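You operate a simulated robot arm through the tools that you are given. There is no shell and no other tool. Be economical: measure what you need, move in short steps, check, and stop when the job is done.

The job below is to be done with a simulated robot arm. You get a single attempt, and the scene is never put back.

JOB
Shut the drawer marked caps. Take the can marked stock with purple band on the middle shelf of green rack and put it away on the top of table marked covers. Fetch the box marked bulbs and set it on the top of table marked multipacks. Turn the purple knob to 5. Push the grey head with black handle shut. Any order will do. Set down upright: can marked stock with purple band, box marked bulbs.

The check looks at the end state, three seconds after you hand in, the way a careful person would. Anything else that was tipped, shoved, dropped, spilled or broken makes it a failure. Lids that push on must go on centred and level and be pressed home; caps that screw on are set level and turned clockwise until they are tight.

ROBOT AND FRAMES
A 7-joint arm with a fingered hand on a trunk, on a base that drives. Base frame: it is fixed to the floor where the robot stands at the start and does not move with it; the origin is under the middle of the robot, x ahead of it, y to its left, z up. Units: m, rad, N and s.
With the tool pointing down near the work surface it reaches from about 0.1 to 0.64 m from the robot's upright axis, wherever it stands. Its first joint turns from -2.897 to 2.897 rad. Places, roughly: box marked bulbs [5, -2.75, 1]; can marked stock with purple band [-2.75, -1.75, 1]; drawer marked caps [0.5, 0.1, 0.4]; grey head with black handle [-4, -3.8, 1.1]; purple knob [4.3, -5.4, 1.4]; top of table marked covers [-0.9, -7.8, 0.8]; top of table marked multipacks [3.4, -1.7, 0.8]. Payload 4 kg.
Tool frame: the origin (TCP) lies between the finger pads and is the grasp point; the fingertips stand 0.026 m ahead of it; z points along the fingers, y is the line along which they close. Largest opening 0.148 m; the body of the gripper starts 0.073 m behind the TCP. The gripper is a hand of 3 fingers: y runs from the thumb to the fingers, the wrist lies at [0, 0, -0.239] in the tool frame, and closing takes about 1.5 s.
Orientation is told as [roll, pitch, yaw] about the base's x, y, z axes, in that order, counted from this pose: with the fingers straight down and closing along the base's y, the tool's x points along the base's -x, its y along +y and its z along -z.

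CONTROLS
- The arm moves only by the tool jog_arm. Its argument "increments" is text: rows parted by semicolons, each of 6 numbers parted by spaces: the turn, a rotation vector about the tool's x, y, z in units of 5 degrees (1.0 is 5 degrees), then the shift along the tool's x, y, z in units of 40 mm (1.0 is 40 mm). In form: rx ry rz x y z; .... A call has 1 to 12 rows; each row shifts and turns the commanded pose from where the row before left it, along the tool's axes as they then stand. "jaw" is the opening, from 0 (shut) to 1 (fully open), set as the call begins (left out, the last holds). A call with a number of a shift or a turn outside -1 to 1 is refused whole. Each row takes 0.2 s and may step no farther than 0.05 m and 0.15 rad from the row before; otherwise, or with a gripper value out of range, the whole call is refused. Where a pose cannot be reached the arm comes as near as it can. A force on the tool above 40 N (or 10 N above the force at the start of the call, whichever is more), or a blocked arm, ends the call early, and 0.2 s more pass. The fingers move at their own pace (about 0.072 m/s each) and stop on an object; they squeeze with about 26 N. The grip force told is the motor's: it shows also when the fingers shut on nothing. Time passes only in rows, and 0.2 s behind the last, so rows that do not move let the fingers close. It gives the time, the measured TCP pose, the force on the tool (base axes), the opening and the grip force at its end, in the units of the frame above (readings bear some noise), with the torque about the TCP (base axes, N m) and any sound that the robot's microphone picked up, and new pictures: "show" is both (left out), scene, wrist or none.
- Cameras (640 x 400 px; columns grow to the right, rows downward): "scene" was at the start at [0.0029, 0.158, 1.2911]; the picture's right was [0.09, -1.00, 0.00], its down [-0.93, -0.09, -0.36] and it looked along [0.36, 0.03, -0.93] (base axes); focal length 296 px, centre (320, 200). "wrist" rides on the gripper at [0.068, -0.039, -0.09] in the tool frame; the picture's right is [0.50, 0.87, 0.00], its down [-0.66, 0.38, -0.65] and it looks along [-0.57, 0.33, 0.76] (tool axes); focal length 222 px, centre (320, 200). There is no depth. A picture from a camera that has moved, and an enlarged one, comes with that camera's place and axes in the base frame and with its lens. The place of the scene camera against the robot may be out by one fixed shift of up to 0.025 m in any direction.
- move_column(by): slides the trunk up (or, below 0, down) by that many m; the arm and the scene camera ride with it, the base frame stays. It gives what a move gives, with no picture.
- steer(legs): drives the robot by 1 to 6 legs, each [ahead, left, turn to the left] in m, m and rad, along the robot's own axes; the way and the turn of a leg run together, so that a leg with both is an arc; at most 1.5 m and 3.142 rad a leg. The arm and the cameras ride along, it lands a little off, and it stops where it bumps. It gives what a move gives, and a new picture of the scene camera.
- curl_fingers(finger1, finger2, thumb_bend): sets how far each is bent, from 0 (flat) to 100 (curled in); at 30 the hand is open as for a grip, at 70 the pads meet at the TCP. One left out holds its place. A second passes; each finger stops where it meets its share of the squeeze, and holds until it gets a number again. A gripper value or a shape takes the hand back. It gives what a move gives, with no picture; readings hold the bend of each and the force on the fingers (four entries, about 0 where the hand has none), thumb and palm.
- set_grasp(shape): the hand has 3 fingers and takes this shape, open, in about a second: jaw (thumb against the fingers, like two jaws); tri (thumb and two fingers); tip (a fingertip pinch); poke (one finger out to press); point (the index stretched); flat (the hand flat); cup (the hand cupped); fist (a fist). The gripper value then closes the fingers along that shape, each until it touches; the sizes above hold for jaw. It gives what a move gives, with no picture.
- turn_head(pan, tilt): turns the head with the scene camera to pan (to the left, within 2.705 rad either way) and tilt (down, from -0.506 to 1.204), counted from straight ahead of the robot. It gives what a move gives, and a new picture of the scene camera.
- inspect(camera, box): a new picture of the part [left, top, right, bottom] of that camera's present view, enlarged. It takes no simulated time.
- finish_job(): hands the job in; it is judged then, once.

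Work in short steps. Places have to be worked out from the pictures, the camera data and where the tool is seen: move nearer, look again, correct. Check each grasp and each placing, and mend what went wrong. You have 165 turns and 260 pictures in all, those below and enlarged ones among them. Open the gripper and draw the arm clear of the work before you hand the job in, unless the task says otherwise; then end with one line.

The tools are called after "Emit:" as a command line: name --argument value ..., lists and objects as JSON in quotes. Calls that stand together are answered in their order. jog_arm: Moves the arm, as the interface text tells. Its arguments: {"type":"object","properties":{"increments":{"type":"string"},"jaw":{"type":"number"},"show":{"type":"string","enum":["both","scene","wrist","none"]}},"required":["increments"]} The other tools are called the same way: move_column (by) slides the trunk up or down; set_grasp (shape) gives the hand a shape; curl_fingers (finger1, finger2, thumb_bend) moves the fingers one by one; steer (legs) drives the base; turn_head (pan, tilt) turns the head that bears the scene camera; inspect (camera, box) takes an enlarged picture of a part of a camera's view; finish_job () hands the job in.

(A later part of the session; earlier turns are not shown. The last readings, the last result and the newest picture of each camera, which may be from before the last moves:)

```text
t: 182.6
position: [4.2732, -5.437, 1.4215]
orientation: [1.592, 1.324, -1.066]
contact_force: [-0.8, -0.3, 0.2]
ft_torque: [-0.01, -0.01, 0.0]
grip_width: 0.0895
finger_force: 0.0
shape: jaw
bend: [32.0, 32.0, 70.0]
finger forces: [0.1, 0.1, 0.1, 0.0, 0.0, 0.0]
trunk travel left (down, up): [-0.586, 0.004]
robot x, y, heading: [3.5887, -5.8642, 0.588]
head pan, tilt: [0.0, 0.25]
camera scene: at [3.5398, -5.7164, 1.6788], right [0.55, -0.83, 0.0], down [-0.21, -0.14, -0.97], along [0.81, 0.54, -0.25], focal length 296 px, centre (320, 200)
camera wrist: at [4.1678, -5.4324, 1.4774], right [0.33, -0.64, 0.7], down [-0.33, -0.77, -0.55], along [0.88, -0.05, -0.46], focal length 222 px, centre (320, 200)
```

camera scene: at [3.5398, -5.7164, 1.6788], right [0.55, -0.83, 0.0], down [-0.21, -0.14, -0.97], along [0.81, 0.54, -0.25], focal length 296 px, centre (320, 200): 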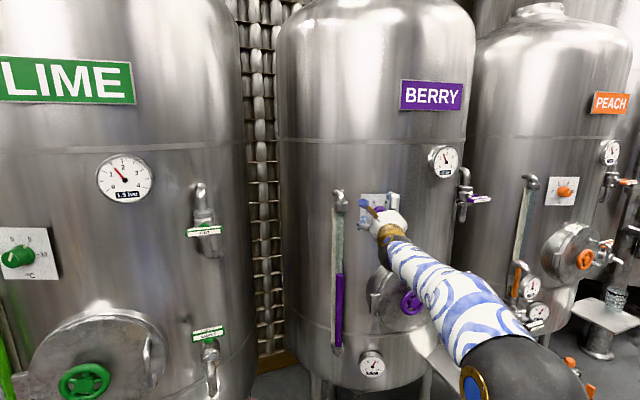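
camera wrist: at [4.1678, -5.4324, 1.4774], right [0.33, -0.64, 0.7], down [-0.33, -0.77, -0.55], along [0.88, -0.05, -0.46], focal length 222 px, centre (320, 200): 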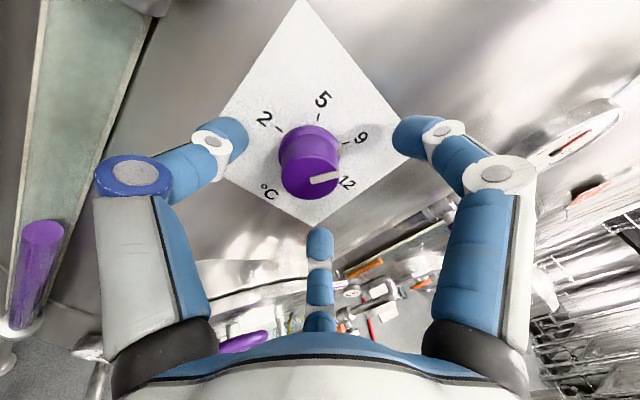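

Face is now ~14 mm past TCP, and I'm ~6 mm right. Correct, advance 12 mm, and close.

Emit:
jog_arm --increments "0 0 0 0.03 -0.14 0.15;0 0 0 0 0 0.15" --show "none"

Emit:
jog_arm --increments "0 0 0 0 0 0;0 0 0 0 0 0;0 0 0 0 0 0;0 0 0 0 0 0;0 0 0 0 0 0;0 0 0 0 0 0" --jaw 0 --show "wrist"

```text
t: 183.2
position: [4.2822, -5.4275, 1.4211]
orientation: [1.594, 1.323, -1.064]
contact_force: [-0.6, -0.6, -0.1]
ft_torque: [-0.03, 0.0, 0.01]
grip_width: 0.0893
finger_force: 0.1
shape: jaw
bend: [32.0, 32.0, 70.0]
finger forces: [0.0, 0.0, 0.1, 0.0, 0.0, 0.0]
trunk travel left (down, up): [-0.586, 0.004]
robot x, y, heading: [3.5893, -5.8625, 0.584]
head pan, tilt: [0.0, 0.25]
```

```text
t: 184.6
position: [4.2812, -5.427, 1.4208]
orientation: [1.591, 1.323, -1.068]
contact_force: [0.9, 1.6, 1.1]
ft_torque: [0.02, -0.02, 0.08]
grip_width: 0.0298
finger_force: 25.8
shape: jaw
bend: [75.0, 75.0, 70.0]
finger forces: [22.5, 22.7, 0.0, 0.0, 23.5, 0.0]
trunk travel left (down, up): [-0.586, 0.004]
robot x, y, heading: [3.5879, -5.8655, 0.584]
head pan, tilt: [0.0, 0.25]
camera wrist: at [4.1755, -5.4218, 1.4762], right [0.33, -0.64, 0.7], down [-0.33, -0.77, -0.55], along [0.88, -0.05, -0.47], focal length 222 px, centre (320, 200)
```

wrist: 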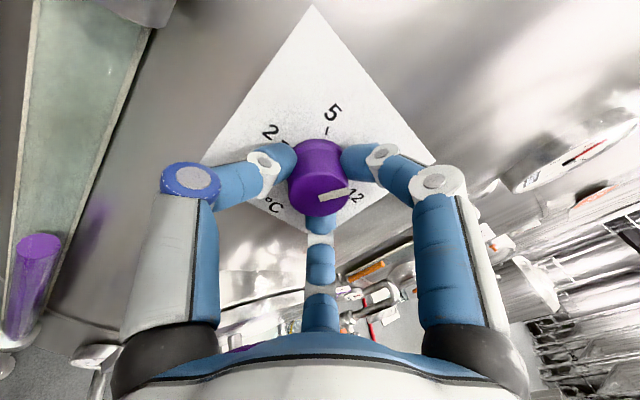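

Grip is centred with little side load. Turn CCW 60° (rz −12).

Emit:
jog_arm --increments "0 0 -1 0 0 0;0 0 -1 0 0 0;0 0 -1 0 0 0;0 0 -1 0 0 0;0 0 -1 0 0 0;0 0 -1 0 0 0;0 0 -1 0 0 0;0 0 -1 0 0 0;0 0 -1 0 0 0;0 0 -1 0 0 0;0 0 -1 0 0 0;0 0 -1 0 0 0" --show "wrist"

```text
t: 187.2
position: [4.281, -5.4259, 1.4204]
orientation: [1.576, 0.273, -1.086]
contact_force: [4.2, 4.8, 10.1]
ft_torque: [0.26, -0.41, 0.23]
grip_width: 0.0291
finger_force: 26.2
shape: jaw
bend: [75.0, 75.0, 70.0]
finger forces: [29.4, 25.0, 0.0, 0.1, 19.3, 0.0]
trunk travel left (down, up): [-0.586, 0.004]
robot x, y, heading: [3.5838, -5.8624, 0.581]
head pan, tilt: [0.0, 0.25]
camera wrist: at [4.1651, -5.402, 1.4009], right [-0.12, 0.22, 0.97], down [-0.24, -0.95, 0.18], along [0.96, -0.21, 0.17], focal length 222 px, centre (320, 200)
```

wrist: 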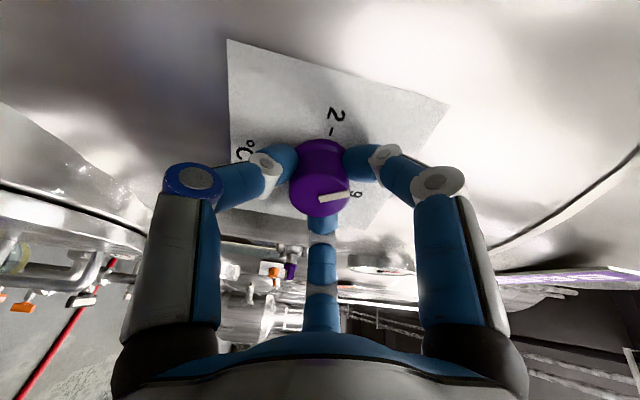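

The knob followed. Release, retract 6 cm and inspect.

Emit:
jog_arm --increments "0 0 0 0 0 0;0 0 0 0 0 0;0 0 0 0 0 0;0 0 0 0 0 0;0 0 0 0 0 -0.4;0 0 0 0 0 -0.6;0 0 0 0 0 -0.8;0 0 0 0 0 -0.8" --jaw 0.6 --show "wrist"

Emit:
inspect --camera "wrist" --box '[220, 20, 420, 180]'

```text
t: 189.0
position: [4.1877, -5.4768, 1.4211]
orientation: [1.577, 0.277, -1.087]
contact_force: [0.0, 0.0, -0.4]
ft_torque: [-0.01, 0.0, 0.02]
grip_width: 0.088
finger_force: 0.0
shape: jaw
bend: [32.0, 32.0, 70.0]
finger forces: [0.0, 0.0, 0.0, 0.0, 0.0, 0.0]
trunk travel left (down, up): [-0.586, 0.004]
robot x, y, heading: [3.5925, -5.8624, 0.587]
head pan, tilt: [0.0, 0.25]
camera wrist: at [4.0725, -5.4519, 1.4022], right [-0.12, 0.21, 0.97], down [-0.24, -0.95, 0.18], along [0.96, -0.21, 0.16], focal length 222 px, centre (320, 200)
```

wrist: 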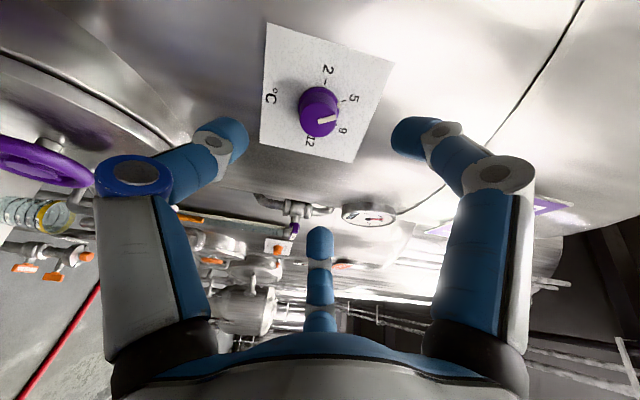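

```text
2.50 times, centred on (320, 100) of wrist
camera zoom: at [4.0725, -5.4519, 1.4022], right [-0.12, 0.21, 0.97], down [-0.24, -0.95, 0.18], along [0.96, -0.21, 0.16], focal length 555 px, centre (320, 450)
```

zoom: 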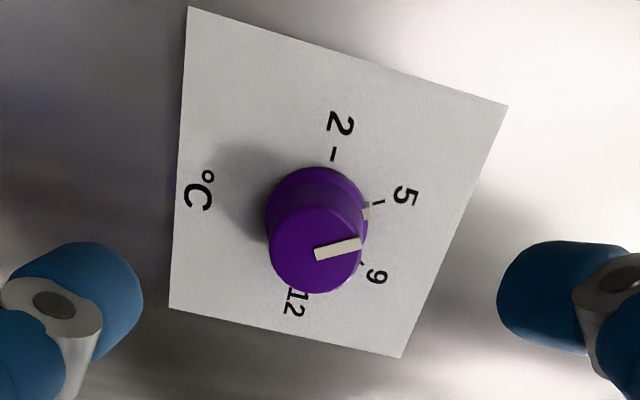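

Nearly at 5, perhaps ~5° short. Look with the scene camera after lowering the hand a bit.

Emit:
jog_arm --increments "0 0 0 -0.3 0.3 -0.8;0 0 0 -0.3 0.3 -0.8" --show "none"

Emit:
inspect --camera "scene" --box '[340, 180, 420, 230]'

```text
t: 189.6
position: [4.1468, -5.5311, 1.4365]
orientation: [1.578, 0.275, -1.084]
contact_force: [-0.3, -0.4, 0.1]
ft_torque: [-0.01, 0.01, -0.03]
grip_width: 0.0886
finger_force: 0.1
shape: jaw
bend: [32.0, 32.0, 70.0]
finger forces: [0.0, 0.1, 0.0, 0.1, 0.0, 0.1]
trunk travel left (down, up): [-0.586, 0.004]
robot x, y, heading: [3.589, -5.8591, 0.581]
head pan, tilt: [0.0, 0.25]
```

```text
8.00 times, centred on (380, 205) of scene
camera zoom: at [3.5388, -5.7173, 1.6789], right [0.55, -0.83, 0.0], down [-0.21, -0.14, -0.97], along [0.81, 0.54, -0.25], focal length 2365 px, centre (-160, 160)
```

zoom: 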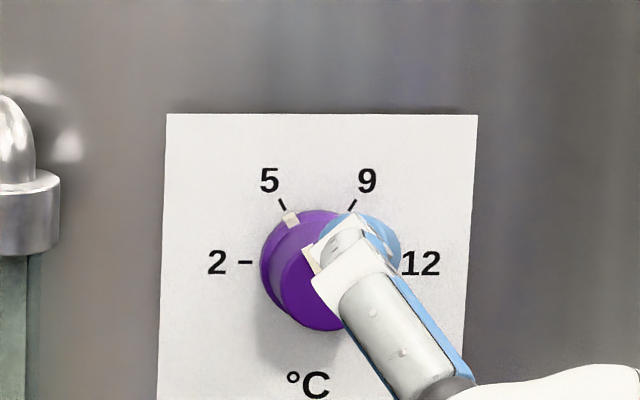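

Emit:
jog_arm --increments "0 0 0 -0.5 0.8 0;0 0 0 -0.5 0.8 0" --show "none"

Emit:
inspect --camera "scene" --box '[340, 180, 420, 230]'

```text
t: 190.2
position: [4.1733, -5.5807, 1.4866]
orientation: [1.576, 0.274, -1.086]
contact_force: [0.5, -0.2, -0.3]
ft_torque: [0.04, -0.04, -0.03]
grip_width: 0.0882
finger_force: 0.1
shape: jaw
bend: [32.0, 32.0, 70.0]
finger forces: [0.1, 0.0, 0.0, 0.0, 0.1, 0.1]
trunk travel left (down, up): [-0.586, 0.004]
robot x, y, heading: [3.5864, -5.8637, 0.582]
head pan, tilt: [0.0, 0.25]
```

```text
8.00 times, centred on (380, 205) of scene
camera zoom: at [3.5396, -5.717, 1.6789], right [0.55, -0.83, 0.0], down [-0.21, -0.14, -0.97], along [0.81, 0.54, -0.25], focal length 2365 px, centre (-160, 160)
```

zoom: 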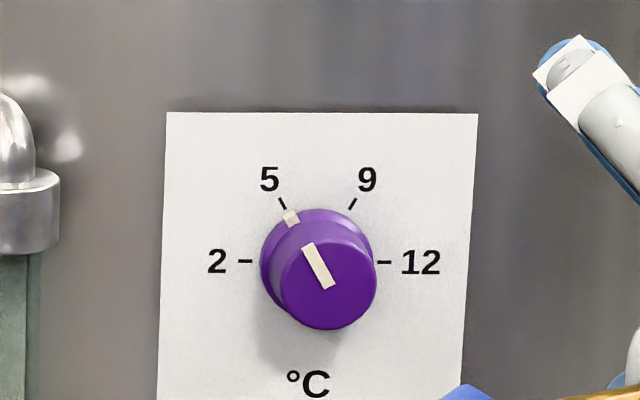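

The pointer sits exactly on 5. Now head back north via the known aisle toward the green rack.

Emit:
steer --legs '[[-0.455, 0.376, 0], [0, 0, 0.99], [1.4, -0.1, 0], [1.35, 0, 0]]'

```text
t: 208.8
position: [3.2844, -2.4229, 1.4872]
orientation: [1.576, 0.277, -0.106]
contact_force: [0.1, -0.2, 0.8]
ft_torque: [0.03, 0.01, -0.04]
grip_width: 0.0883
finger_force: 0.0
shape: jaw
bend: [32.0, 32.0, 70.0]
finger forces: [0.0, 0.0, 0.1, 0.1, 0.0, 0.0]
trunk travel left (down, up): [-0.586, 0.004]
robot x, y, heading: [3.1946, -3.0669, 1.56]
head pan, tilt: [0.0, 0.25]
camera scene: at [3.0497, -3.0299, 1.6788], right [1.0, -0.01, 0.0], down [0.0, -0.25, -0.97], along [0.01, 0.97, -0.25], focal length 296 px, centre (320, 200)
```

scene: 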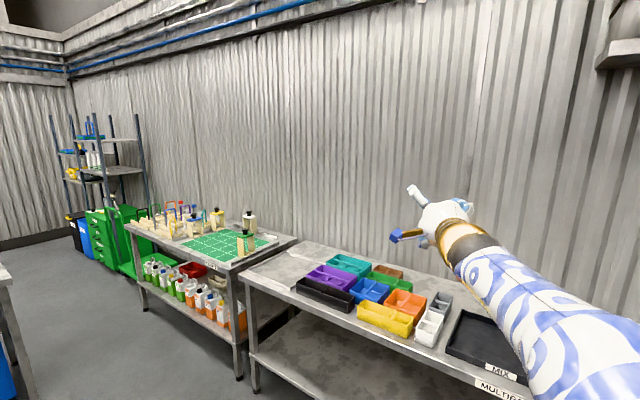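

The MULTIPACKS label confirms the table. Continue back through the aisle.

Emit:
steer --legs '[[0, 0, 0.97], [0.75, -0.5, 0], [1.4, 0, 0], [1.3, 0, 0]]'

```text
t: 228.8
position: [0.1887, -0.2124, 1.4872]
orientation: [1.574, 0.275, 0.836]
contact_force: [0.2, 0.0, 0.6]
ft_torque: [0.0, -0.03, 0.03]
grip_width: 0.0882
finger_force: 0.1
shape: jaw
bend: [32.0, 32.0, 70.0]
finger forces: [0.1, 0.1, 0.0, 0.1, 0.0, 0.0]
trunk travel left (down, up): [-0.586, 0.004]
robot x, y, heading: [0.6575, -0.6664, 2.509]
head pan, tilt: [0.0, 0.25]
camera scene: at [0.5465, -0.7657, 1.6788], right [0.59, 0.81, 0.0], down [0.2, -0.15, -0.97], along [-0.78, 0.57, -0.25], focal length 296 px, centre (320, 200)
```

scene: 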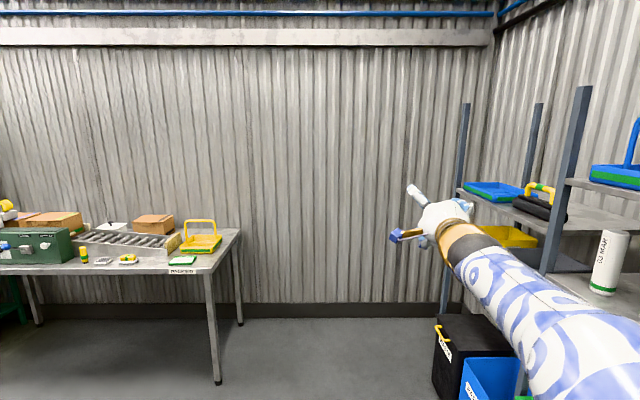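

Emit:
turn_head --pan 0.95 --tilt 0.2

```text
t: 230.0
position: [0.1895, -0.2132, 1.4855]
orientation: [1.576, 0.277, 0.837]
contact_force: [-0.3, -0.3, 0.8]
ft_torque: [0.01, -0.02, -0.01]
grip_width: 0.0883
finger_force: 0.1
shape: jaw
bend: [32.0, 32.0, 70.0]
finger forces: [0.0, 0.1, 0.0, 0.0, 0.1, 0.1]
trunk travel left (down, up): [-0.586, 0.004]
robot x, y, heading: [0.6563, -0.6649, 2.501]
head pan, tilt: [0.949, 0.201]
camera scene: at [0.5333, -0.85, 1.6834], right [-0.31, 0.95, 0.0], down [0.19, 0.06, -0.98], along [-0.93, -0.3, -0.2], focal length 296 px, centre (320, 200)
```

scene: 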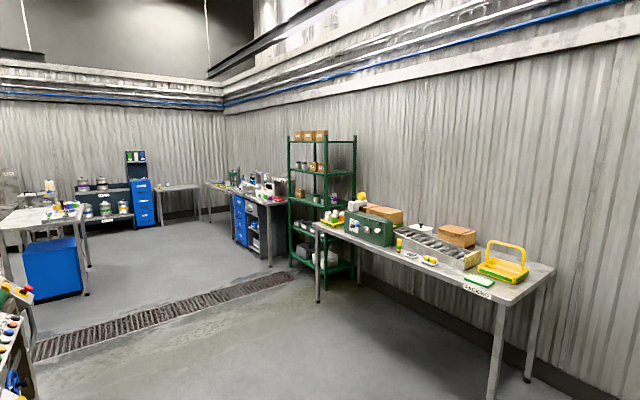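

Emit:
inspect --camera "scene" --box '[270, 120, 370, 282]'

Emit:
inspect --camera "scene" --box '[0, 140, 300, 290]'

```text
2.47 times, centred on (320, 201) of scene
camera zoom: at [0.5333, -0.85, 1.6834], right [-0.31, 0.95, 0.0], down [0.19, 0.06, -0.98], along [-0.93, -0.3, -0.2], focal length 730 px, centre (320, 198)
```

zoom: 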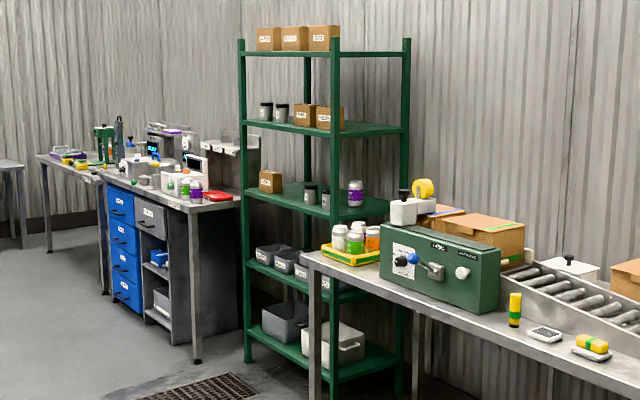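

```text
2.13 times, centred on (150, 215) of scene
camera zoom: at [0.5333, -0.85, 1.6834], right [-0.31, 0.95, 0.0], down [0.19, 0.06, -0.98], along [-0.93, -0.3, -0.2], focal length 631 px, centre (683, 168)
```

zoom: 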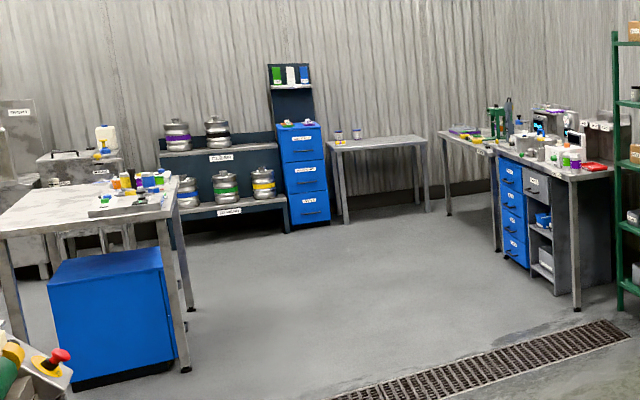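

The purple-band can is visible on the middle shelf near (-2.82,-1.75). I rotate the hand so it closes horizontally, and drive toward the rack.

Emit:
jog_arm --increments "0 0 1 0 0 0;0 0 1 0 0 0;0 0 1 0 0 0;0 0 1 0 0 0;0 0 1 0 0 0;0 0 1 0 0 0;0 0 1 0 0 0;0 0 1 0 0 0;0 0 1 0 0 0;0 0 1 0 0 0;0 0 1 0 0 0;0 0 1 0 0 0" --show "none"

Emit:
steer --legs '[[0, 0, 1.23], [1.3, 0, 0], [1.3, 0, 0], [0, 0, -1.2]]'

Emit:
turn_head --pan 0.2 --tilt 0.4

```text
t: 232.6
position: [0.1893, -0.2121, 1.4875]
orientation: [1.589, 1.326, 0.854]
contact_force: [0.1, -0.2, 1.0]
ft_torque: [-0.01, -0.02, 0.01]
grip_width: 0.0881
finger_force: 0.1
shape: jaw
bend: [32.0, 32.0, 70.0]
finger forces: [0.1, 0.0, 0.0, 0.1, 0.0, 0.0]
trunk travel left (down, up): [-0.586, 0.004]
robot x, y, heading: [0.6574, -0.6664, 2.509]
head pan, tilt: [0.949, 0.201]
```

```text
t: 251.2
position: [-1.9884, -1.6843, 1.4882]
orientation: [1.59, 1.322, 0.905]
contact_force: [0.1, -1.0, -0.1]
ft_torque: [0.02, 0.01, -0.03]
grip_width: 0.0883
finger_force: 0.0
shape: jaw
bend: [32.0, 32.0, 70.0]
finger forces: [0.0, 0.1, 0.0, 0.1, 0.1, 0.0]
trunk travel left (down, up): [-0.586, 0.004]
robot x, y, heading: [-1.4995, -2.1103, 2.561]
head pan, tilt: [0.949, 0.201]
camera scene: at [-1.6121, -2.3023, 1.6834], right [-0.36, 0.93, 0.0], down [0.19, 0.07, -0.98], along [-0.91, -0.35, -0.2], focal length 296 px, centre (320, 200)
```

scene: 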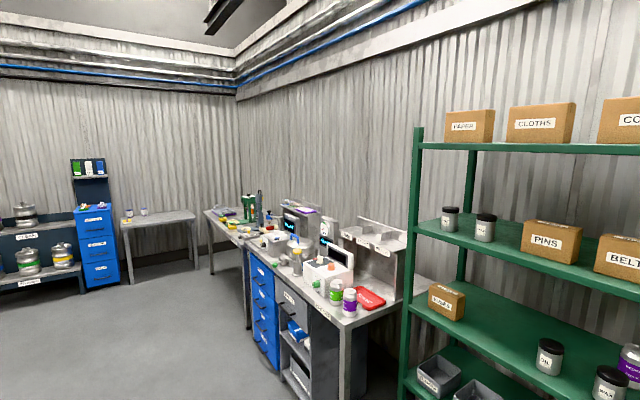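

```text
t: 252.3
position: [-1.9881, -1.6827, 1.487]
orientation: [1.589, 1.322, 0.908]
contact_force: [0.6, 1.2, -0.5]
ft_torque: [0.0, -0.01, 0.0]
grip_width: 0.088
finger_force: 0.0
shape: jaw
bend: [32.0, 32.0, 70.0]
finger forces: [0.1, 0.0, 0.0, 0.0, 0.0, 0.1]
trunk travel left (down, up): [-0.586, 0.004]
robot x, y, heading: [-1.4994, -2.113, 2.556]
head pan, tilt: [0.201, 0.4]
camera scene: at [-1.6111, -2.2345, 1.6649], right [0.37, 0.93, 0.0], down [0.36, -0.14, -0.92], along [-0.85, 0.34, -0.39], focal length 296 px, centre (320, 200)
```

scene: 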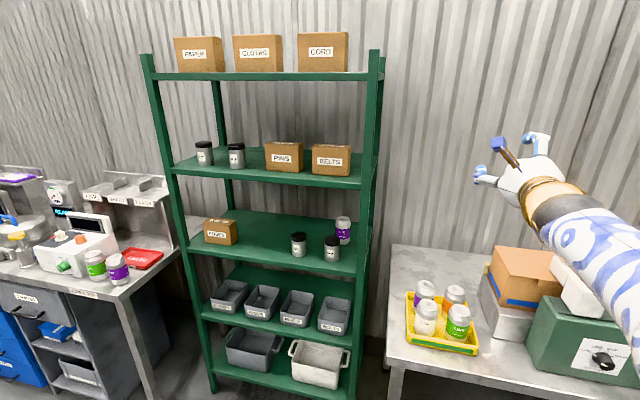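

Emit:
inspect --camera "scene" --box '[270, 195, 390, 275]'

```text
5.00 times, centred on (330, 235) of scene
camera zoom: at [-1.6111, -2.2345, 1.6649], right [0.37, 0.93, 0.0], down [0.36, -0.14, -0.92], along [-0.85, 0.34, -0.39], focal length 1478 px, centre (270, 25)
```

zoom: 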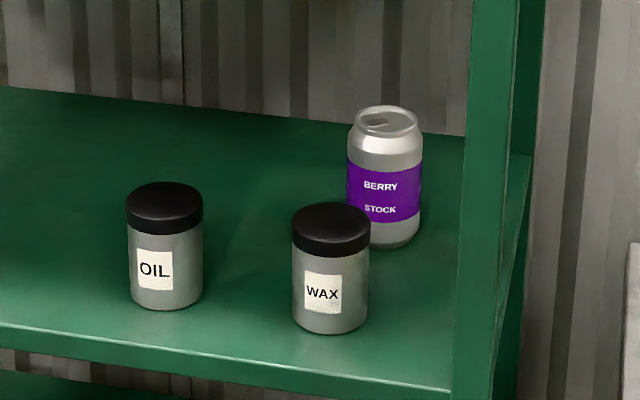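

The stock can is at about (-2.68,-1.69), z≈0.99, behind the WAX jar. I'll approach over WAX with the hand tilted ~35° down, slightly from the left. First reposition and set hand attitude.

Emit:
steer --legs '[[0.1, 0.59, 0], [0, 0, -0.176]]'

Emit:
jog_arm --increments "0 0 0.95 0 0 0;0 0 0.95 0 0 0;0 0 0.95 0 0 0;0 -1 0 0 0 0;0 -1 0 0 0 0;0 -1 0 0 0 0;0 -1 0 0 0 0;0 -1 0 0 0 0;0 -1 0 0 0 0;0 -1 0 0 0 0" --jaw 0.8

```text
t: 256.4
position: [-2.3091, -2.0367, 1.487]
orientation: [1.591, 1.323, 0.73]
contact_force: [0.5, 0.4, 0.1]
ft_torque: [0.05, -0.01, 0.0]
grip_width: 0.0879
finger_force: 0.1
shape: jaw
bend: [32.0, 32.0, 70.0]
finger forces: [0.0, 0.1, 0.0, 0.0, 0.0, 0.0]
trunk travel left (down, up): [-0.586, 0.004]
robot x, y, heading: [-1.9017, -2.5464, 2.384]
head pan, tilt: [0.201, 0.4]
camera scene: at [-2.0347, -2.644, 1.6649], right [0.53, 0.85, 0.0], down [0.33, -0.21, -0.92], along [-0.78, 0.49, -0.39], focal length 296 px, centre (320, 200)
```

scene: 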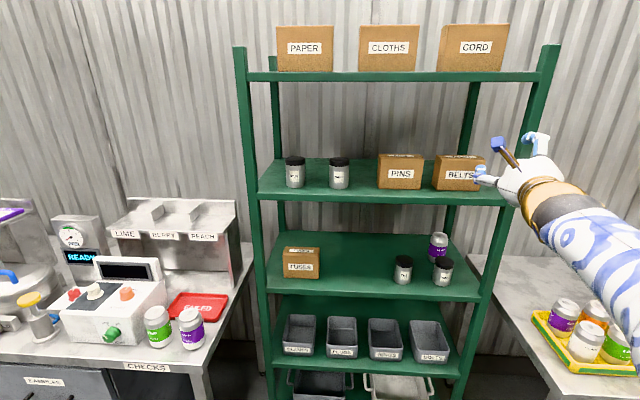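

```text
t: 258.6
position: [-2.3057, -2.0408, 1.5027]
orientation: [0.003, 1.055, -0.866]
contact_force: [-0.3, 0.4, 0.0]
ft_torque: [0.05, 0.0, 0.0]
grip_width: 0.1183
finger_force: 0.1
shape: jaw
bend: [25.0, 25.0, 48.0]
finger forces: [0.1, 0.0, 0.0, 0.1, 0.1, 0.1]
out of reach, approached as far as the arm can: row 4, 5
trunk travel left (down, up): [-0.586, 0.004]
robot x, y, heading: [-1.8999, -2.548, 2.386]
head pan, tilt: [0.201, 0.4]
camera scene: at [-2.035, -2.6435, 1.6649], right [0.53, 0.85, 0.0], down [0.33, -0.21, -0.92], along [-0.78, 0.49, -0.39], focal length 296 px, centre (320, 200)
camera wrist: at [-2.3067, -2.1028, 1.6062], right [0.5, 0.75, 0.44], down [0.86, -0.44, -0.25], along [0.01, 0.5, -0.86], focal length 222 px, centre (320, 200)
```

scene: 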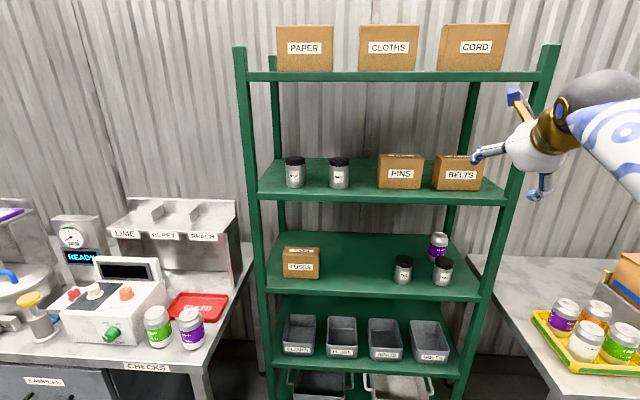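
wrist: 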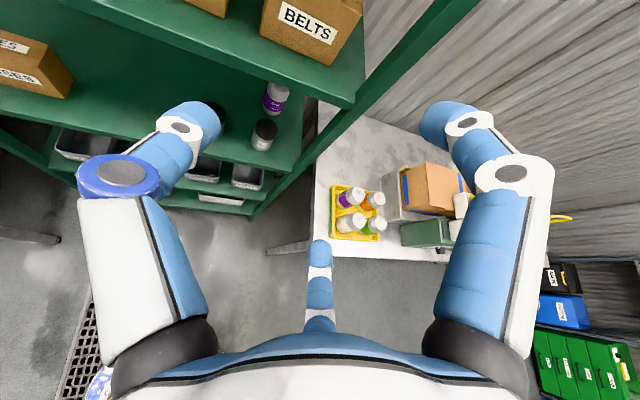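

Emit:
inspect --camera "scene" --box '[380, 220, 500, 300]'

Emit:
inspect --camera "wrist" --box '[210, 40, 370, 200]'

```text
5.00 times, centred on (440, 260) of scene
camera zoom: at [-2.035, -2.6435, 1.6649], right [0.53, 0.85, 0.0], down [0.33, -0.21, -0.92], along [-0.78, 0.49, -0.39], focal length 1478 px, centre (-280, -100)
```

zoom: 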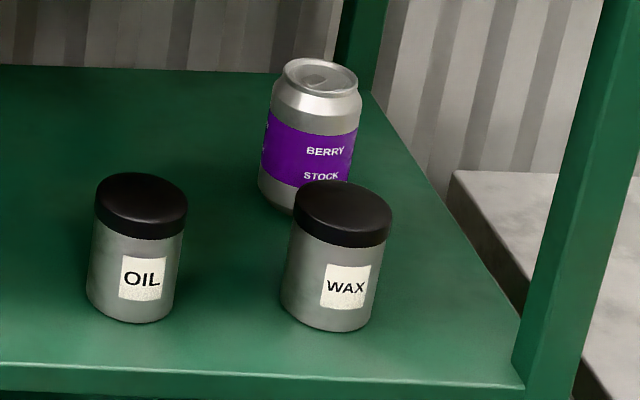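

```text
2.50 times, centred on (290, 120) of wrist
camera zoom: at [-2.3067, -2.1028, 1.6062], right [0.5, 0.75, 0.44], down [0.86, -0.44, -0.25], along [0.01, 0.5, -0.86], focal length 555 px, centre (395, 400)
```

zoom: 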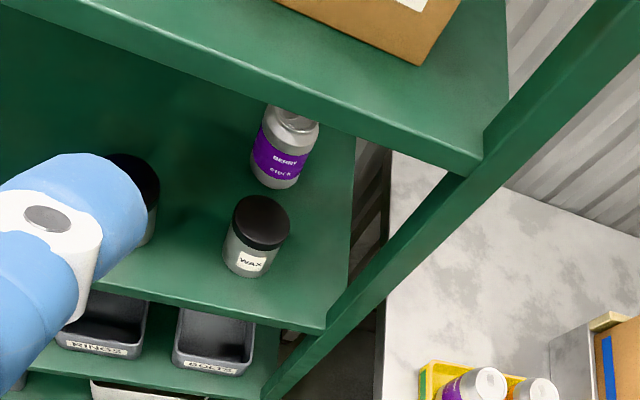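

I bring the arm down and outward (keeping the trunk high so the elbow stays clear of the table).

Emit:
jog_arm --increments "0 0 0 -0.58 0 0.87;0 0 0 -0.58 0 0.87;0 0 0 -0.58 0 0.87;0 0 0 -0.58 0 0.87;0 0 0 -0.58 0 0.87;0 0 0 -0.58 0 0.87;0 0 0 -0.58 0 0.87;0 0 0 -0.58 0 0.87"

```text
t: 260.4
position: [-2.4039, -1.9256, 1.2031]
orientation: [0.007, 1.057, -0.864]
contact_force: [0.4, 0.2, 0.3]
ft_torque: [0.03, 0.0, 0.04]
grip_width: 0.1182
finger_force: 0.0
shape: jaw
bend: [25.0, 25.0, 48.0]
finger forces: [0.0, 0.0, 0.0, 0.0, 0.0, 0.0]
trunk travel left (down, up): [-0.586, 0.004]
robot x, y, heading: [-1.905, -2.5429, 2.381]
head pan, tilt: [0.201, 0.4]
camera scene: at [-2.0351, -2.6433, 1.6649], right [0.53, 0.85, 0.0], down [0.33, -0.21, -0.92], along [-0.78, 0.49, -0.39], focal length 296 px, centre (320, 200)
camera wrist: at [-2.4046, -1.9868, 1.3074], right [0.5, 0.75, 0.44], down [0.86, -0.44, -0.25], along [0.01, 0.5, -0.86], focal length 222 px, centre (320, 200)
```

scene: 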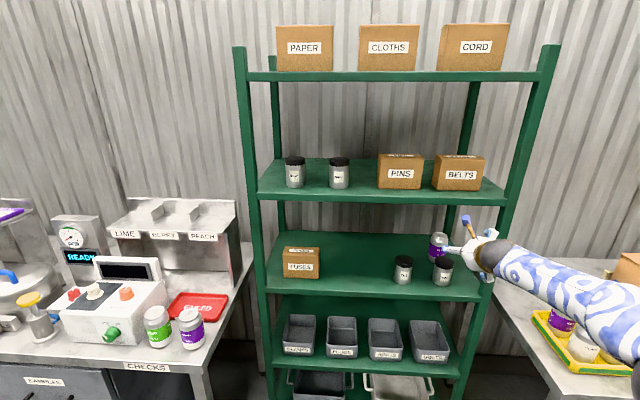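
wrist: 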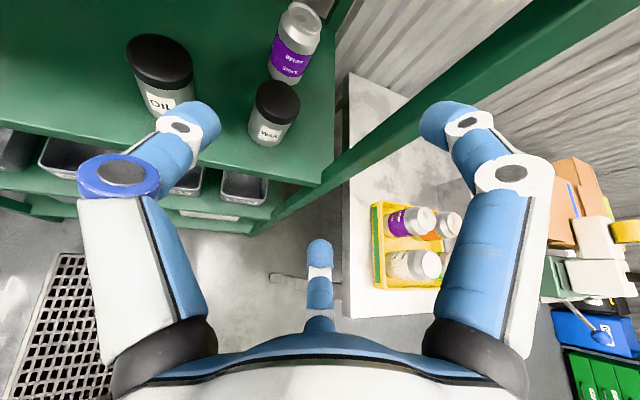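

Refined can axis: (-2.65,-1.712), band centre z≈1.03. Before driving in, check the elbow versus the table at right.

Emit:
turn_head --pan -0.5 --tilt 0.7

```text
t: 261.5
position: [-2.4029, -1.9271, 1.2058]
orientation: [0.008, 1.058, -0.863]
contact_force: [0.6, -0.6, -0.2]
ft_torque: [-0.01, -0.01, -0.01]
grip_width: 0.1182
finger_force: 0.0
shape: jaw
bend: [25.0, 25.0, 48.0]
finger forces: [0.0, 0.1, 0.1, 0.0, 0.1, 0.1]
trunk travel left (down, up): [-0.586, 0.004]
robot x, y, heading: [-1.9026, -2.5399, 2.378]
head pan, tilt: [-0.499, 0.7]
camera scene: at [-1.9825, -2.6122, 1.638], right [0.95, 0.31, 0.0], down [0.2, -0.61, -0.77], along [-0.24, 0.73, -0.64], focal length 296 px, centre (320, 200)
```

scene: 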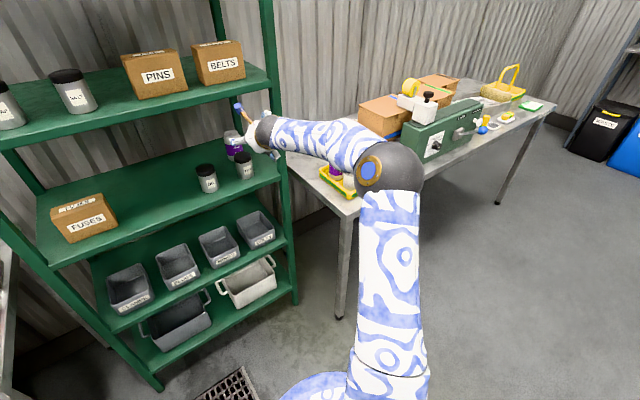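

Elbow is ~1.29 m high, above the table items. I draw the hand back 0.2 m (and 5 cm left), then drive the base ~0.26 m forward, so the final entry is a straight arm motion along the tool axis.

Emit:
jog_arm --increments "0 0 0 -0.49 -0.245 -0.87;0 0 0 -0.49 -0.245 -0.87;0 0 0 -0.49 -0.245 -0.87;0 0 0 -0.49 -0.245 -0.87;0 0 0 -0.49 -0.245 -0.87" --jaw 0.7 --show "none"

Emit:
steer --legs '[[0.23, -0.02, 0]]'

Emit:
jog_arm --increments "0 0 0 0 0 0" --show "wrist"

```text
t: 262.7
position: [-2.311, -2.1102, 1.2048]
orientation: [0.006, 1.058, -0.864]
contact_force: [0.7, 0.6, -0.4]
ft_torque: [0.02, -0.03, 0.05]
grip_width: 0.1038
finger_force: 0.1
shape: jaw
bend: [28.0, 28.0, 74.0]
finger forces: [0.1, 0.0, 0.0, 0.0, 0.0, 0.1]
trunk travel left (down, up): [-0.586, 0.004]
robot x, y, heading: [-1.9037, -2.5453, 2.387]
head pan, tilt: [-0.499, 0.7]
```

```text
t: 264.4
position: [-2.4636, -1.9382, 1.2035]
orientation: [0.005, 1.056, -0.865]
contact_force: [-0.5, 1.2, -0.4]
ft_torque: [-0.01, -0.05, 0.03]
grip_width: 0.1042
finger_force: 0.0
shape: jaw
bend: [28.0, 28.0, 74.0]
finger forces: [0.0, 0.1, 0.0, 0.0, 0.0, 0.0]
trunk travel left (down, up): [-0.586, 0.004]
robot x, y, heading: [-2.0562, -2.3705, 2.38]
head pan, tilt: [-0.499, 0.7]
camera scene: at [-2.1351, -2.4392, 1.638], right [0.95, 0.31, 0.0], down [0.2, -0.61, -0.76], along [-0.23, 0.73, -0.64], focal length 296 px, centre (320, 200)
```

scene: 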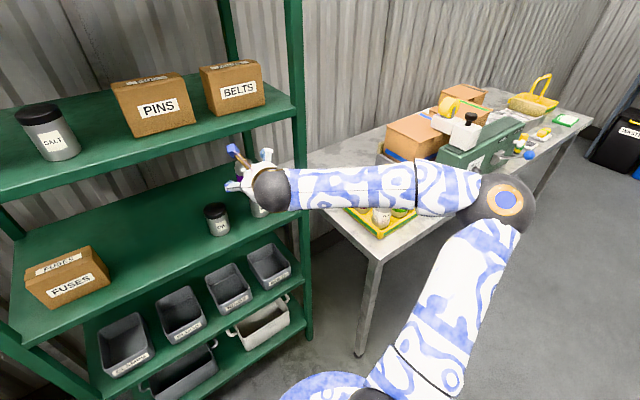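

```text
t: 264.8
position: [-2.463, -1.9379, 1.2041]
orientation: [0.008, 1.057, -0.864]
contact_force: [0.1, 0.6, -0.1]
ft_torque: [0.01, -0.03, -0.01]
grip_width: 0.1038
finger_force: 0.0
shape: jaw
bend: [28.0, 28.0, 74.0]
finger forces: [0.0, 0.1, 0.1, 0.1, 0.0, 0.0]
trunk travel left (down, up): [-0.586, 0.004]
robot x, y, heading: [-2.0598, -2.37, 2.378]
head pan, tilt: [-0.499, 0.7]
camera wrist: at [-2.4644, -1.999, 1.307], right [0.5, 0.74, 0.44], down [0.86, -0.44, -0.25], along [0.01, 0.5, -0.86], focal length 222 px, centre (320, 200)
```

wrist: 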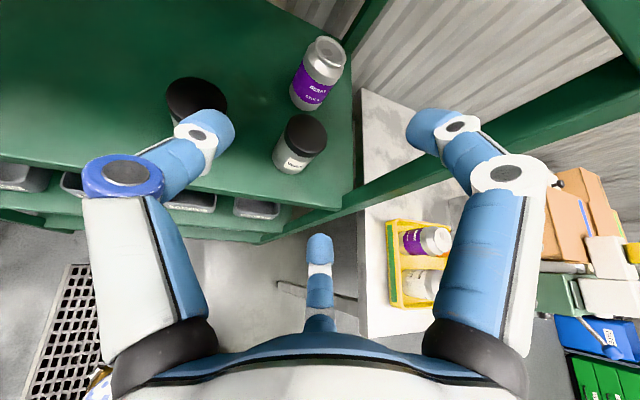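

Aligned (lateral error ~0). Advance along the tool axis part way, then look.

Emit:
jog_arm --increments "0 0 0 0.1 0 0.85;0 0 0 0.1 0 0.85;0 0 0 0.1 0 0.85;0 0 0 0.1 0 0.85;0 0 0 0 0 0.7"

```text
t: 266.0
position: [-2.5589, -1.8214, 1.1366]
orientation: [0.008, 1.057, -0.864]
contact_force: [0.2, 0.1, -0.3]
ft_torque: [0.01, 0.03, 0.0]
grip_width: 0.1039
finger_force: 0.2
shape: jaw
bend: [28.0, 28.0, 74.0]
finger forces: [0.0, 0.1, 0.1, 0.0, 0.1, 0.0]
trunk travel left (down, up): [-0.586, 0.004]
robot x, y, heading: [-2.055, -2.3693, 2.382]
head pan, tilt: [-0.499, 0.7]
camera scene: at [-2.1349, -2.4395, 1.638], right [0.95, 0.31, 0.0], down [0.2, -0.61, -0.76], along [-0.23, 0.73, -0.64], focal length 296 px, centre (320, 200)
camera wrist: at [-2.5611, -1.8826, 1.2402], right [0.5, 0.74, 0.44], down [0.86, -0.44, -0.25], along [0.01, 0.5, -0.86], focal length 222 px, centre (320, 200)
```

scene: 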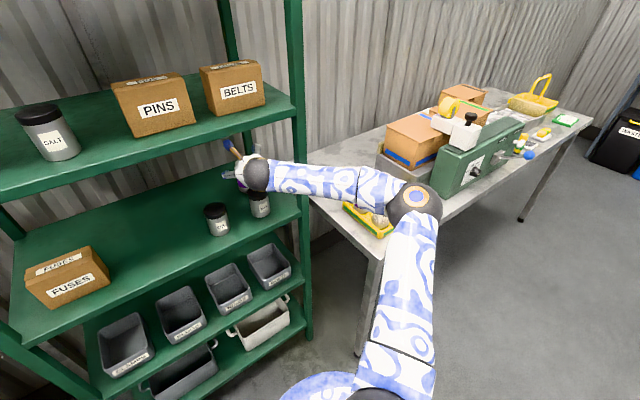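
wrist: 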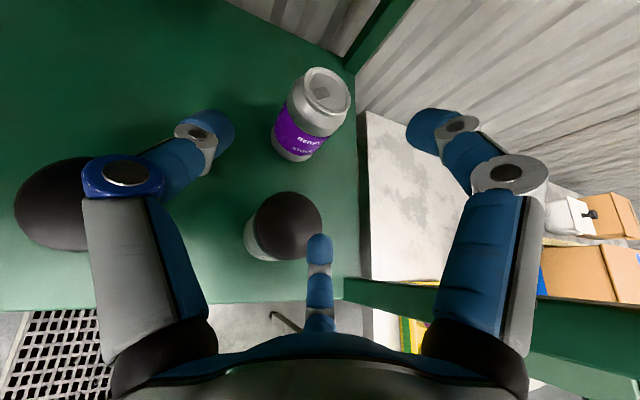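

The lower finger would graze WAX if I keep descending, so I go 60 mm horizontally (and 10 mm right) first.

Emit:
jog_arm --increments "0 0 0 0.2 0.25 0.1;0 0 0 0.37 0 0.65;0 0 0 0.37 0 0.65"

```text
t: 266.8
position: [-2.5964, -1.7637, 1.1429]
orientation: [0.007, 1.058, -0.862]
contact_force: [0.4, 0.4, 0.6]
ft_torque: [0.0, -0.01, -0.02]
grip_width: 0.1041
finger_force: 0.0
shape: jaw
bend: [28.0, 28.0, 74.0]
finger forces: [0.0, 0.0, 0.0, 0.0, 0.0, 0.1]
trunk travel left (down, up): [-0.586, 0.004]
robot x, y, heading: [-2.058, -2.3715, 2.379]
head pan, tilt: [-0.499, 0.7]
camera scene: at [-2.1352, -2.4396, 1.638], right [0.95, 0.31, 0.0], down [0.2, -0.61, -0.76], along [-0.23, 0.73, -0.64], focal length 296 px, centre (320, 200)
camera wrist: at [-2.5976, -1.8252, 1.2461], right [0.5, 0.74, 0.44], down [0.86, -0.44, -0.25], along [0.01, 0.5, -0.86], focal length 222 px, centre (320, 200)
```

scene: 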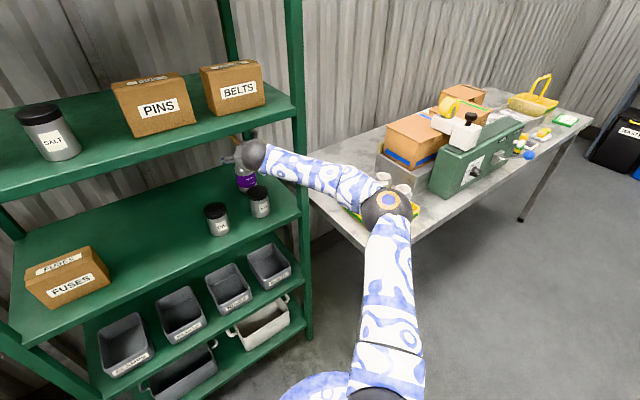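
wrist: 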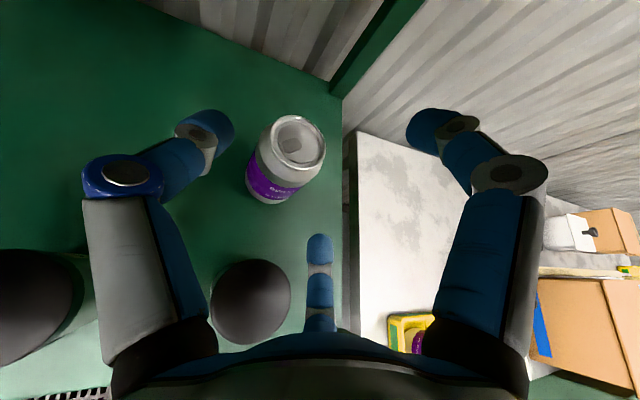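

WAX is clear between thumb and lower finger. Descend forward onto the can.

Emit:
jog_arm --increments "0 0 0 -0.2 -0.15 0.6;0 0 0 -0.3 0 0.65;0 0 0 -0.35 0 0.65" --show "wrist"

```text
t: 267.6
position: [-2.6299, -1.7288, 1.0761]
orientation: [0.008, 1.058, -0.867]
contact_force: [-0.9, 0.6, -0.2]
ft_torque: [0.03, -0.02, 0.03]
grip_width: 0.104
finger_force: 0.0
shape: jaw
bend: [28.0, 28.0, 74.0]
finger forces: [0.0, 0.0, 0.1, 0.0, 0.1, 0.1]
trunk travel left (down, up): [-0.586, 0.004]
robot x, y, heading: [-2.0596, -2.3724, 2.381]
head pan, tilt: [-0.499, 0.7]
camera wrist: at [-2.6317, -1.7906, 1.1803], right [0.5, 0.74, 0.44], down [0.86, -0.44, -0.25], along [0.01, 0.5, -0.86], focal length 222 px, centre (320, 200)
```

wrist: 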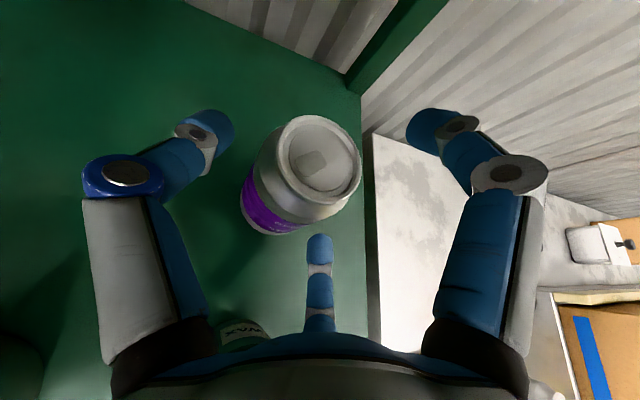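

Emit:
jog_arm --increments "0 0 0 -0.22 -0.12 0.42;0 0 0 -0.22 0 0.42" --show "wrist"

```text
t: 268.2
position: [-2.649, -1.7184, 1.0444]
orientation: [0.007, 1.058, -0.864]
contact_force: [1.4, -0.4, 1.1]
ft_torque: [-0.01, -0.1, -0.01]
grip_width: 0.1042
finger_force: 0.0
shape: jaw
bend: [28.0, 27.0, 74.0]
finger forces: [0.0, 1.3, 0.0, 0.0, 0.0, 0.0]
trunk travel left (down, up): [-0.586, 0.004]
robot x, y, heading: [-2.0549, -2.3659, 2.383]
head pan, tilt: [-0.499, 0.7]
camera wrist: at [-2.6493, -1.7786, 1.1482], right [0.5, 0.74, 0.44], down [0.86, -0.44, -0.25], along [0.01, 0.5, -0.86], focal length 222 px, centre (320, 200)
```

wrist: 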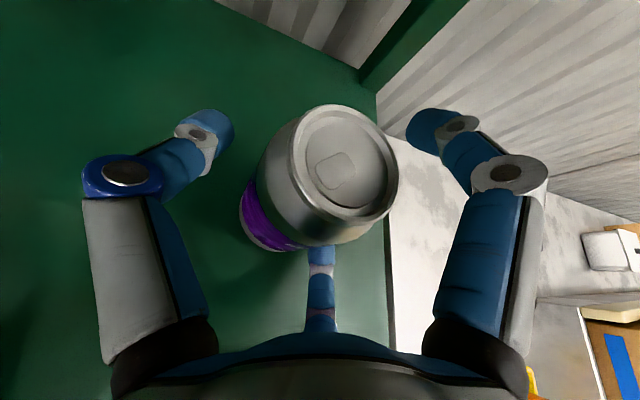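

Straddled with light touch. Close.

Emit:
jog_arm --increments "0 0 0 0 0 0;0 0 0 0 0 0;0 0 0 0 0 0;0 0 0 0 0 0;0 0 0 0 0 0;0 0 0 0 0 0" --jaw 0 --show "wrist"

```text
t: 269.6
position: [-2.6471, -1.7188, 1.0458]
orientation: [0.007, 1.058, -0.862]
contact_force: [1.6, 0.0, 5.0]
ft_torque: [-0.07, -0.31, 0.0]
grip_width: 0.0693
finger_force: 25.9
shape: jaw
bend: [40.0, 32.0, 70.0]
finger forces: [23.1, 18.9, 0.1, 0.1, 26.0, 0.1]
trunk travel left (down, up): [-0.586, 0.004]
robot x, y, heading: [-2.0526, -2.3722, 2.379]
head pan, tilt: [-0.499, 0.7]
camera wrist: at [-2.6486, -1.779, 1.1492], right [0.5, 0.74, 0.44], down [0.86, -0.44, -0.25], along [0.01, 0.5, -0.86], focal length 222 px, centre (320, 200)
```

wrist: 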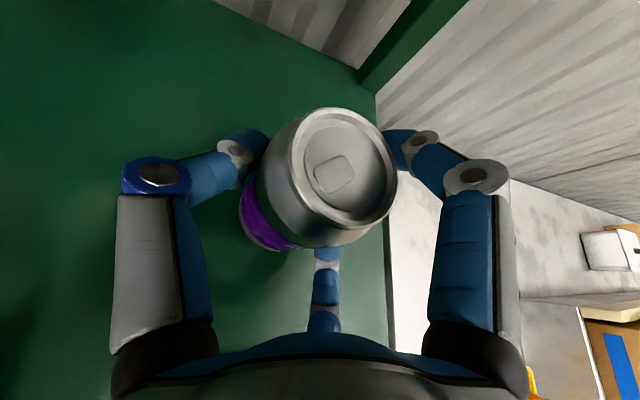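

Good grip (69 mm). Lift gently, then back-and-up, staying below the upper shelf and over WAX.

Emit:
jog_arm --increments "0 0 0 0.54 0 -0.31;0 0 0 0.54 0 -0.31;0 0 0 0.27 0 -0.63;0 0 0 0.27 0 -0.63;0 0 0 0.27 0 -0.63"

```text
t: 270.8
position: [-2.6164, -1.7575, 1.1583]
orientation: [0.007, 1.056, -0.867]
contact_force: [-0.2, 0.4, -3.6]
ft_torque: [-0.02, -0.08, 0.03]
grip_width: 0.0653
finger_force: 25.6
shape: jaw
bend: [78.0, 35.0, 70.0]
finger forces: [21.0, 16.6, 0.0, 0.1, 27.9, 0.0]
trunk travel left (down, up): [-0.586, 0.004]
robot x, y, heading: [-2.0555, -2.3723, 2.377]
head pan, tilt: [-0.499, 0.7]
camera scene: at [-2.1346, -2.4396, 1.6379], right [0.95, 0.31, 0.0], down [0.2, -0.61, -0.76], along [-0.24, 0.73, -0.64], focal length 296 px, centre (320, 200)
camera wrist: at [-2.618, -1.8177, 1.2619], right [0.5, 0.75, 0.44], down [0.86, -0.44, -0.25], along [0.01, 0.5, -0.86], focal length 222 px, centre (320, 200)
```

scene: 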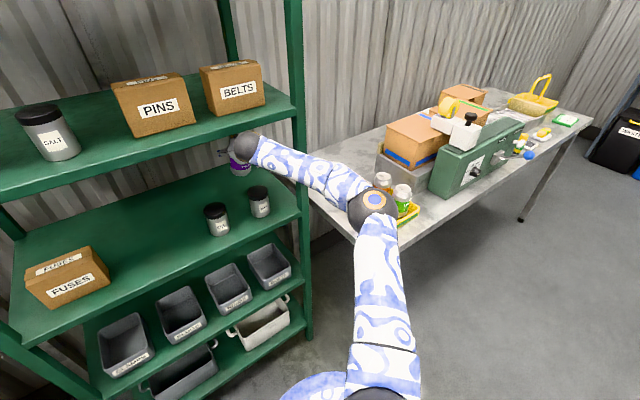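
wrist: 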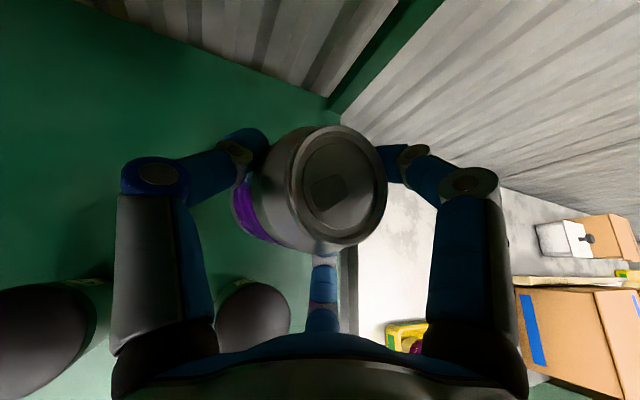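

Emit:
inspect --camera "scene" --box '[180, 110, 320, 250]'

```text
2.86 times, centred on (250, 180) of scene
camera zoom: at [-2.1346, -2.4396, 1.6379], right [0.95, 0.31, 0.0], down [0.2, -0.61, -0.76], along [-0.24, 0.73, -0.64], focal length 844 px, centre (520, 257)
```

zoom: 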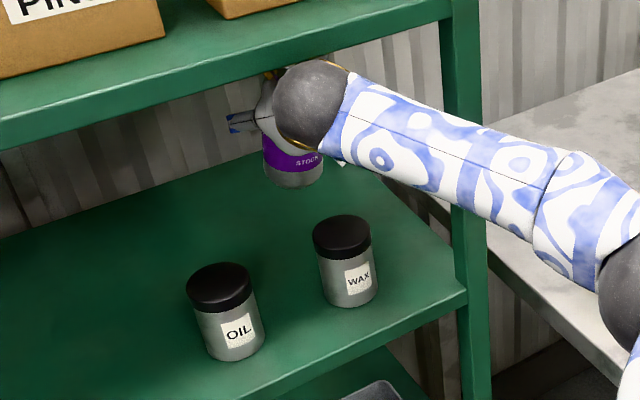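

Can is clear above WAX. Drive straight back to pull out.

Emit:
steer --legs '[[-0.35, 0.03, 0]]'

Emit:
jog_arm --increments "0 0 0 0 0 0" --show "wrist"

```text
t: 273.1
position: [-2.3869, -2.0184, 1.1584]
orientation: [0.006, 1.056, -0.861]
contact_force: [0.7, 0.4, -3.4]
ft_torque: [0.02, -0.07, 0.01]
grip_width: 0.0652
finger_force: 25.7
shape: jaw
bend: [78.0, 35.0, 70.0]
finger forces: [21.0, 16.6, 0.0, 0.0, 27.9, 0.1]
trunk travel left (down, up): [-0.586, 0.004]
robot x, y, heading: [-1.8226, -2.6341, 2.387]
head pan, tilt: [-0.499, 0.7]
camera scene: at [-1.9023, -2.7013, 1.638], right [0.95, 0.31, 0.0], down [0.2, -0.61, -0.77], along [-0.24, 0.73, -0.64], focal length 296 px, centre (320, 200)
```

scene: 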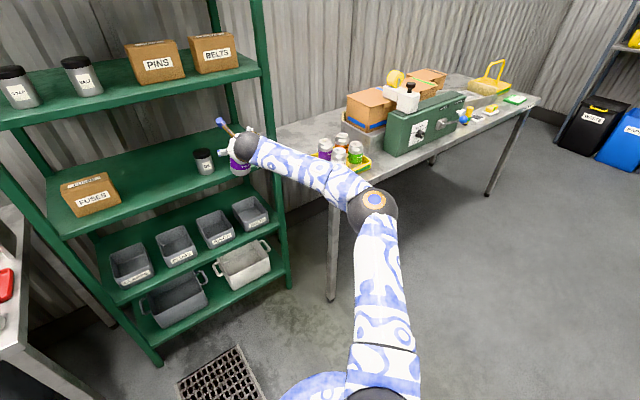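

```text
t: 273.5
position: [-2.3876, -2.0184, 1.1585]
orientation: [0.007, 1.057, -0.86]
contact_force: [0.4, 0.5, -3.5]
ft_torque: [-0.01, -0.03, 0.01]
grip_width: 0.0656
finger_force: 26.5
shape: jaw
bend: [78.0, 35.0, 70.0]
finger forces: [20.9, 16.6, 0.0, 0.1, 27.9, 0.0]
trunk travel left (down, up): [-0.586, 0.004]
robot x, y, heading: [-1.8211, -2.6307, 2.387]
head pan, tilt: [-0.499, 0.7]
camera wrist: at [-2.3886, -2.0806, 1.2615], right [0.5, 0.75, 0.44], down [0.87, -0.43, -0.25], along [0.01, 0.5, -0.86], focal length 222 px, centre (320, 200)
```

wrist: 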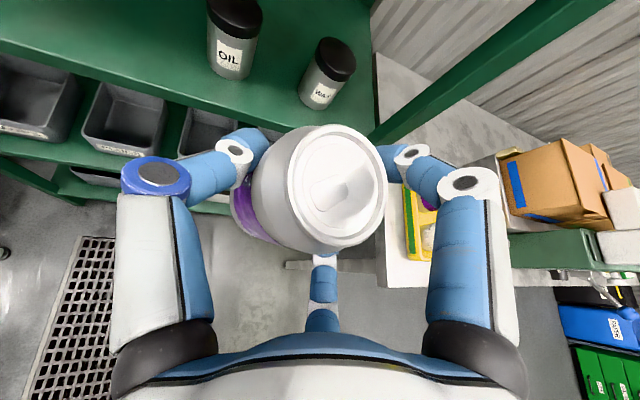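

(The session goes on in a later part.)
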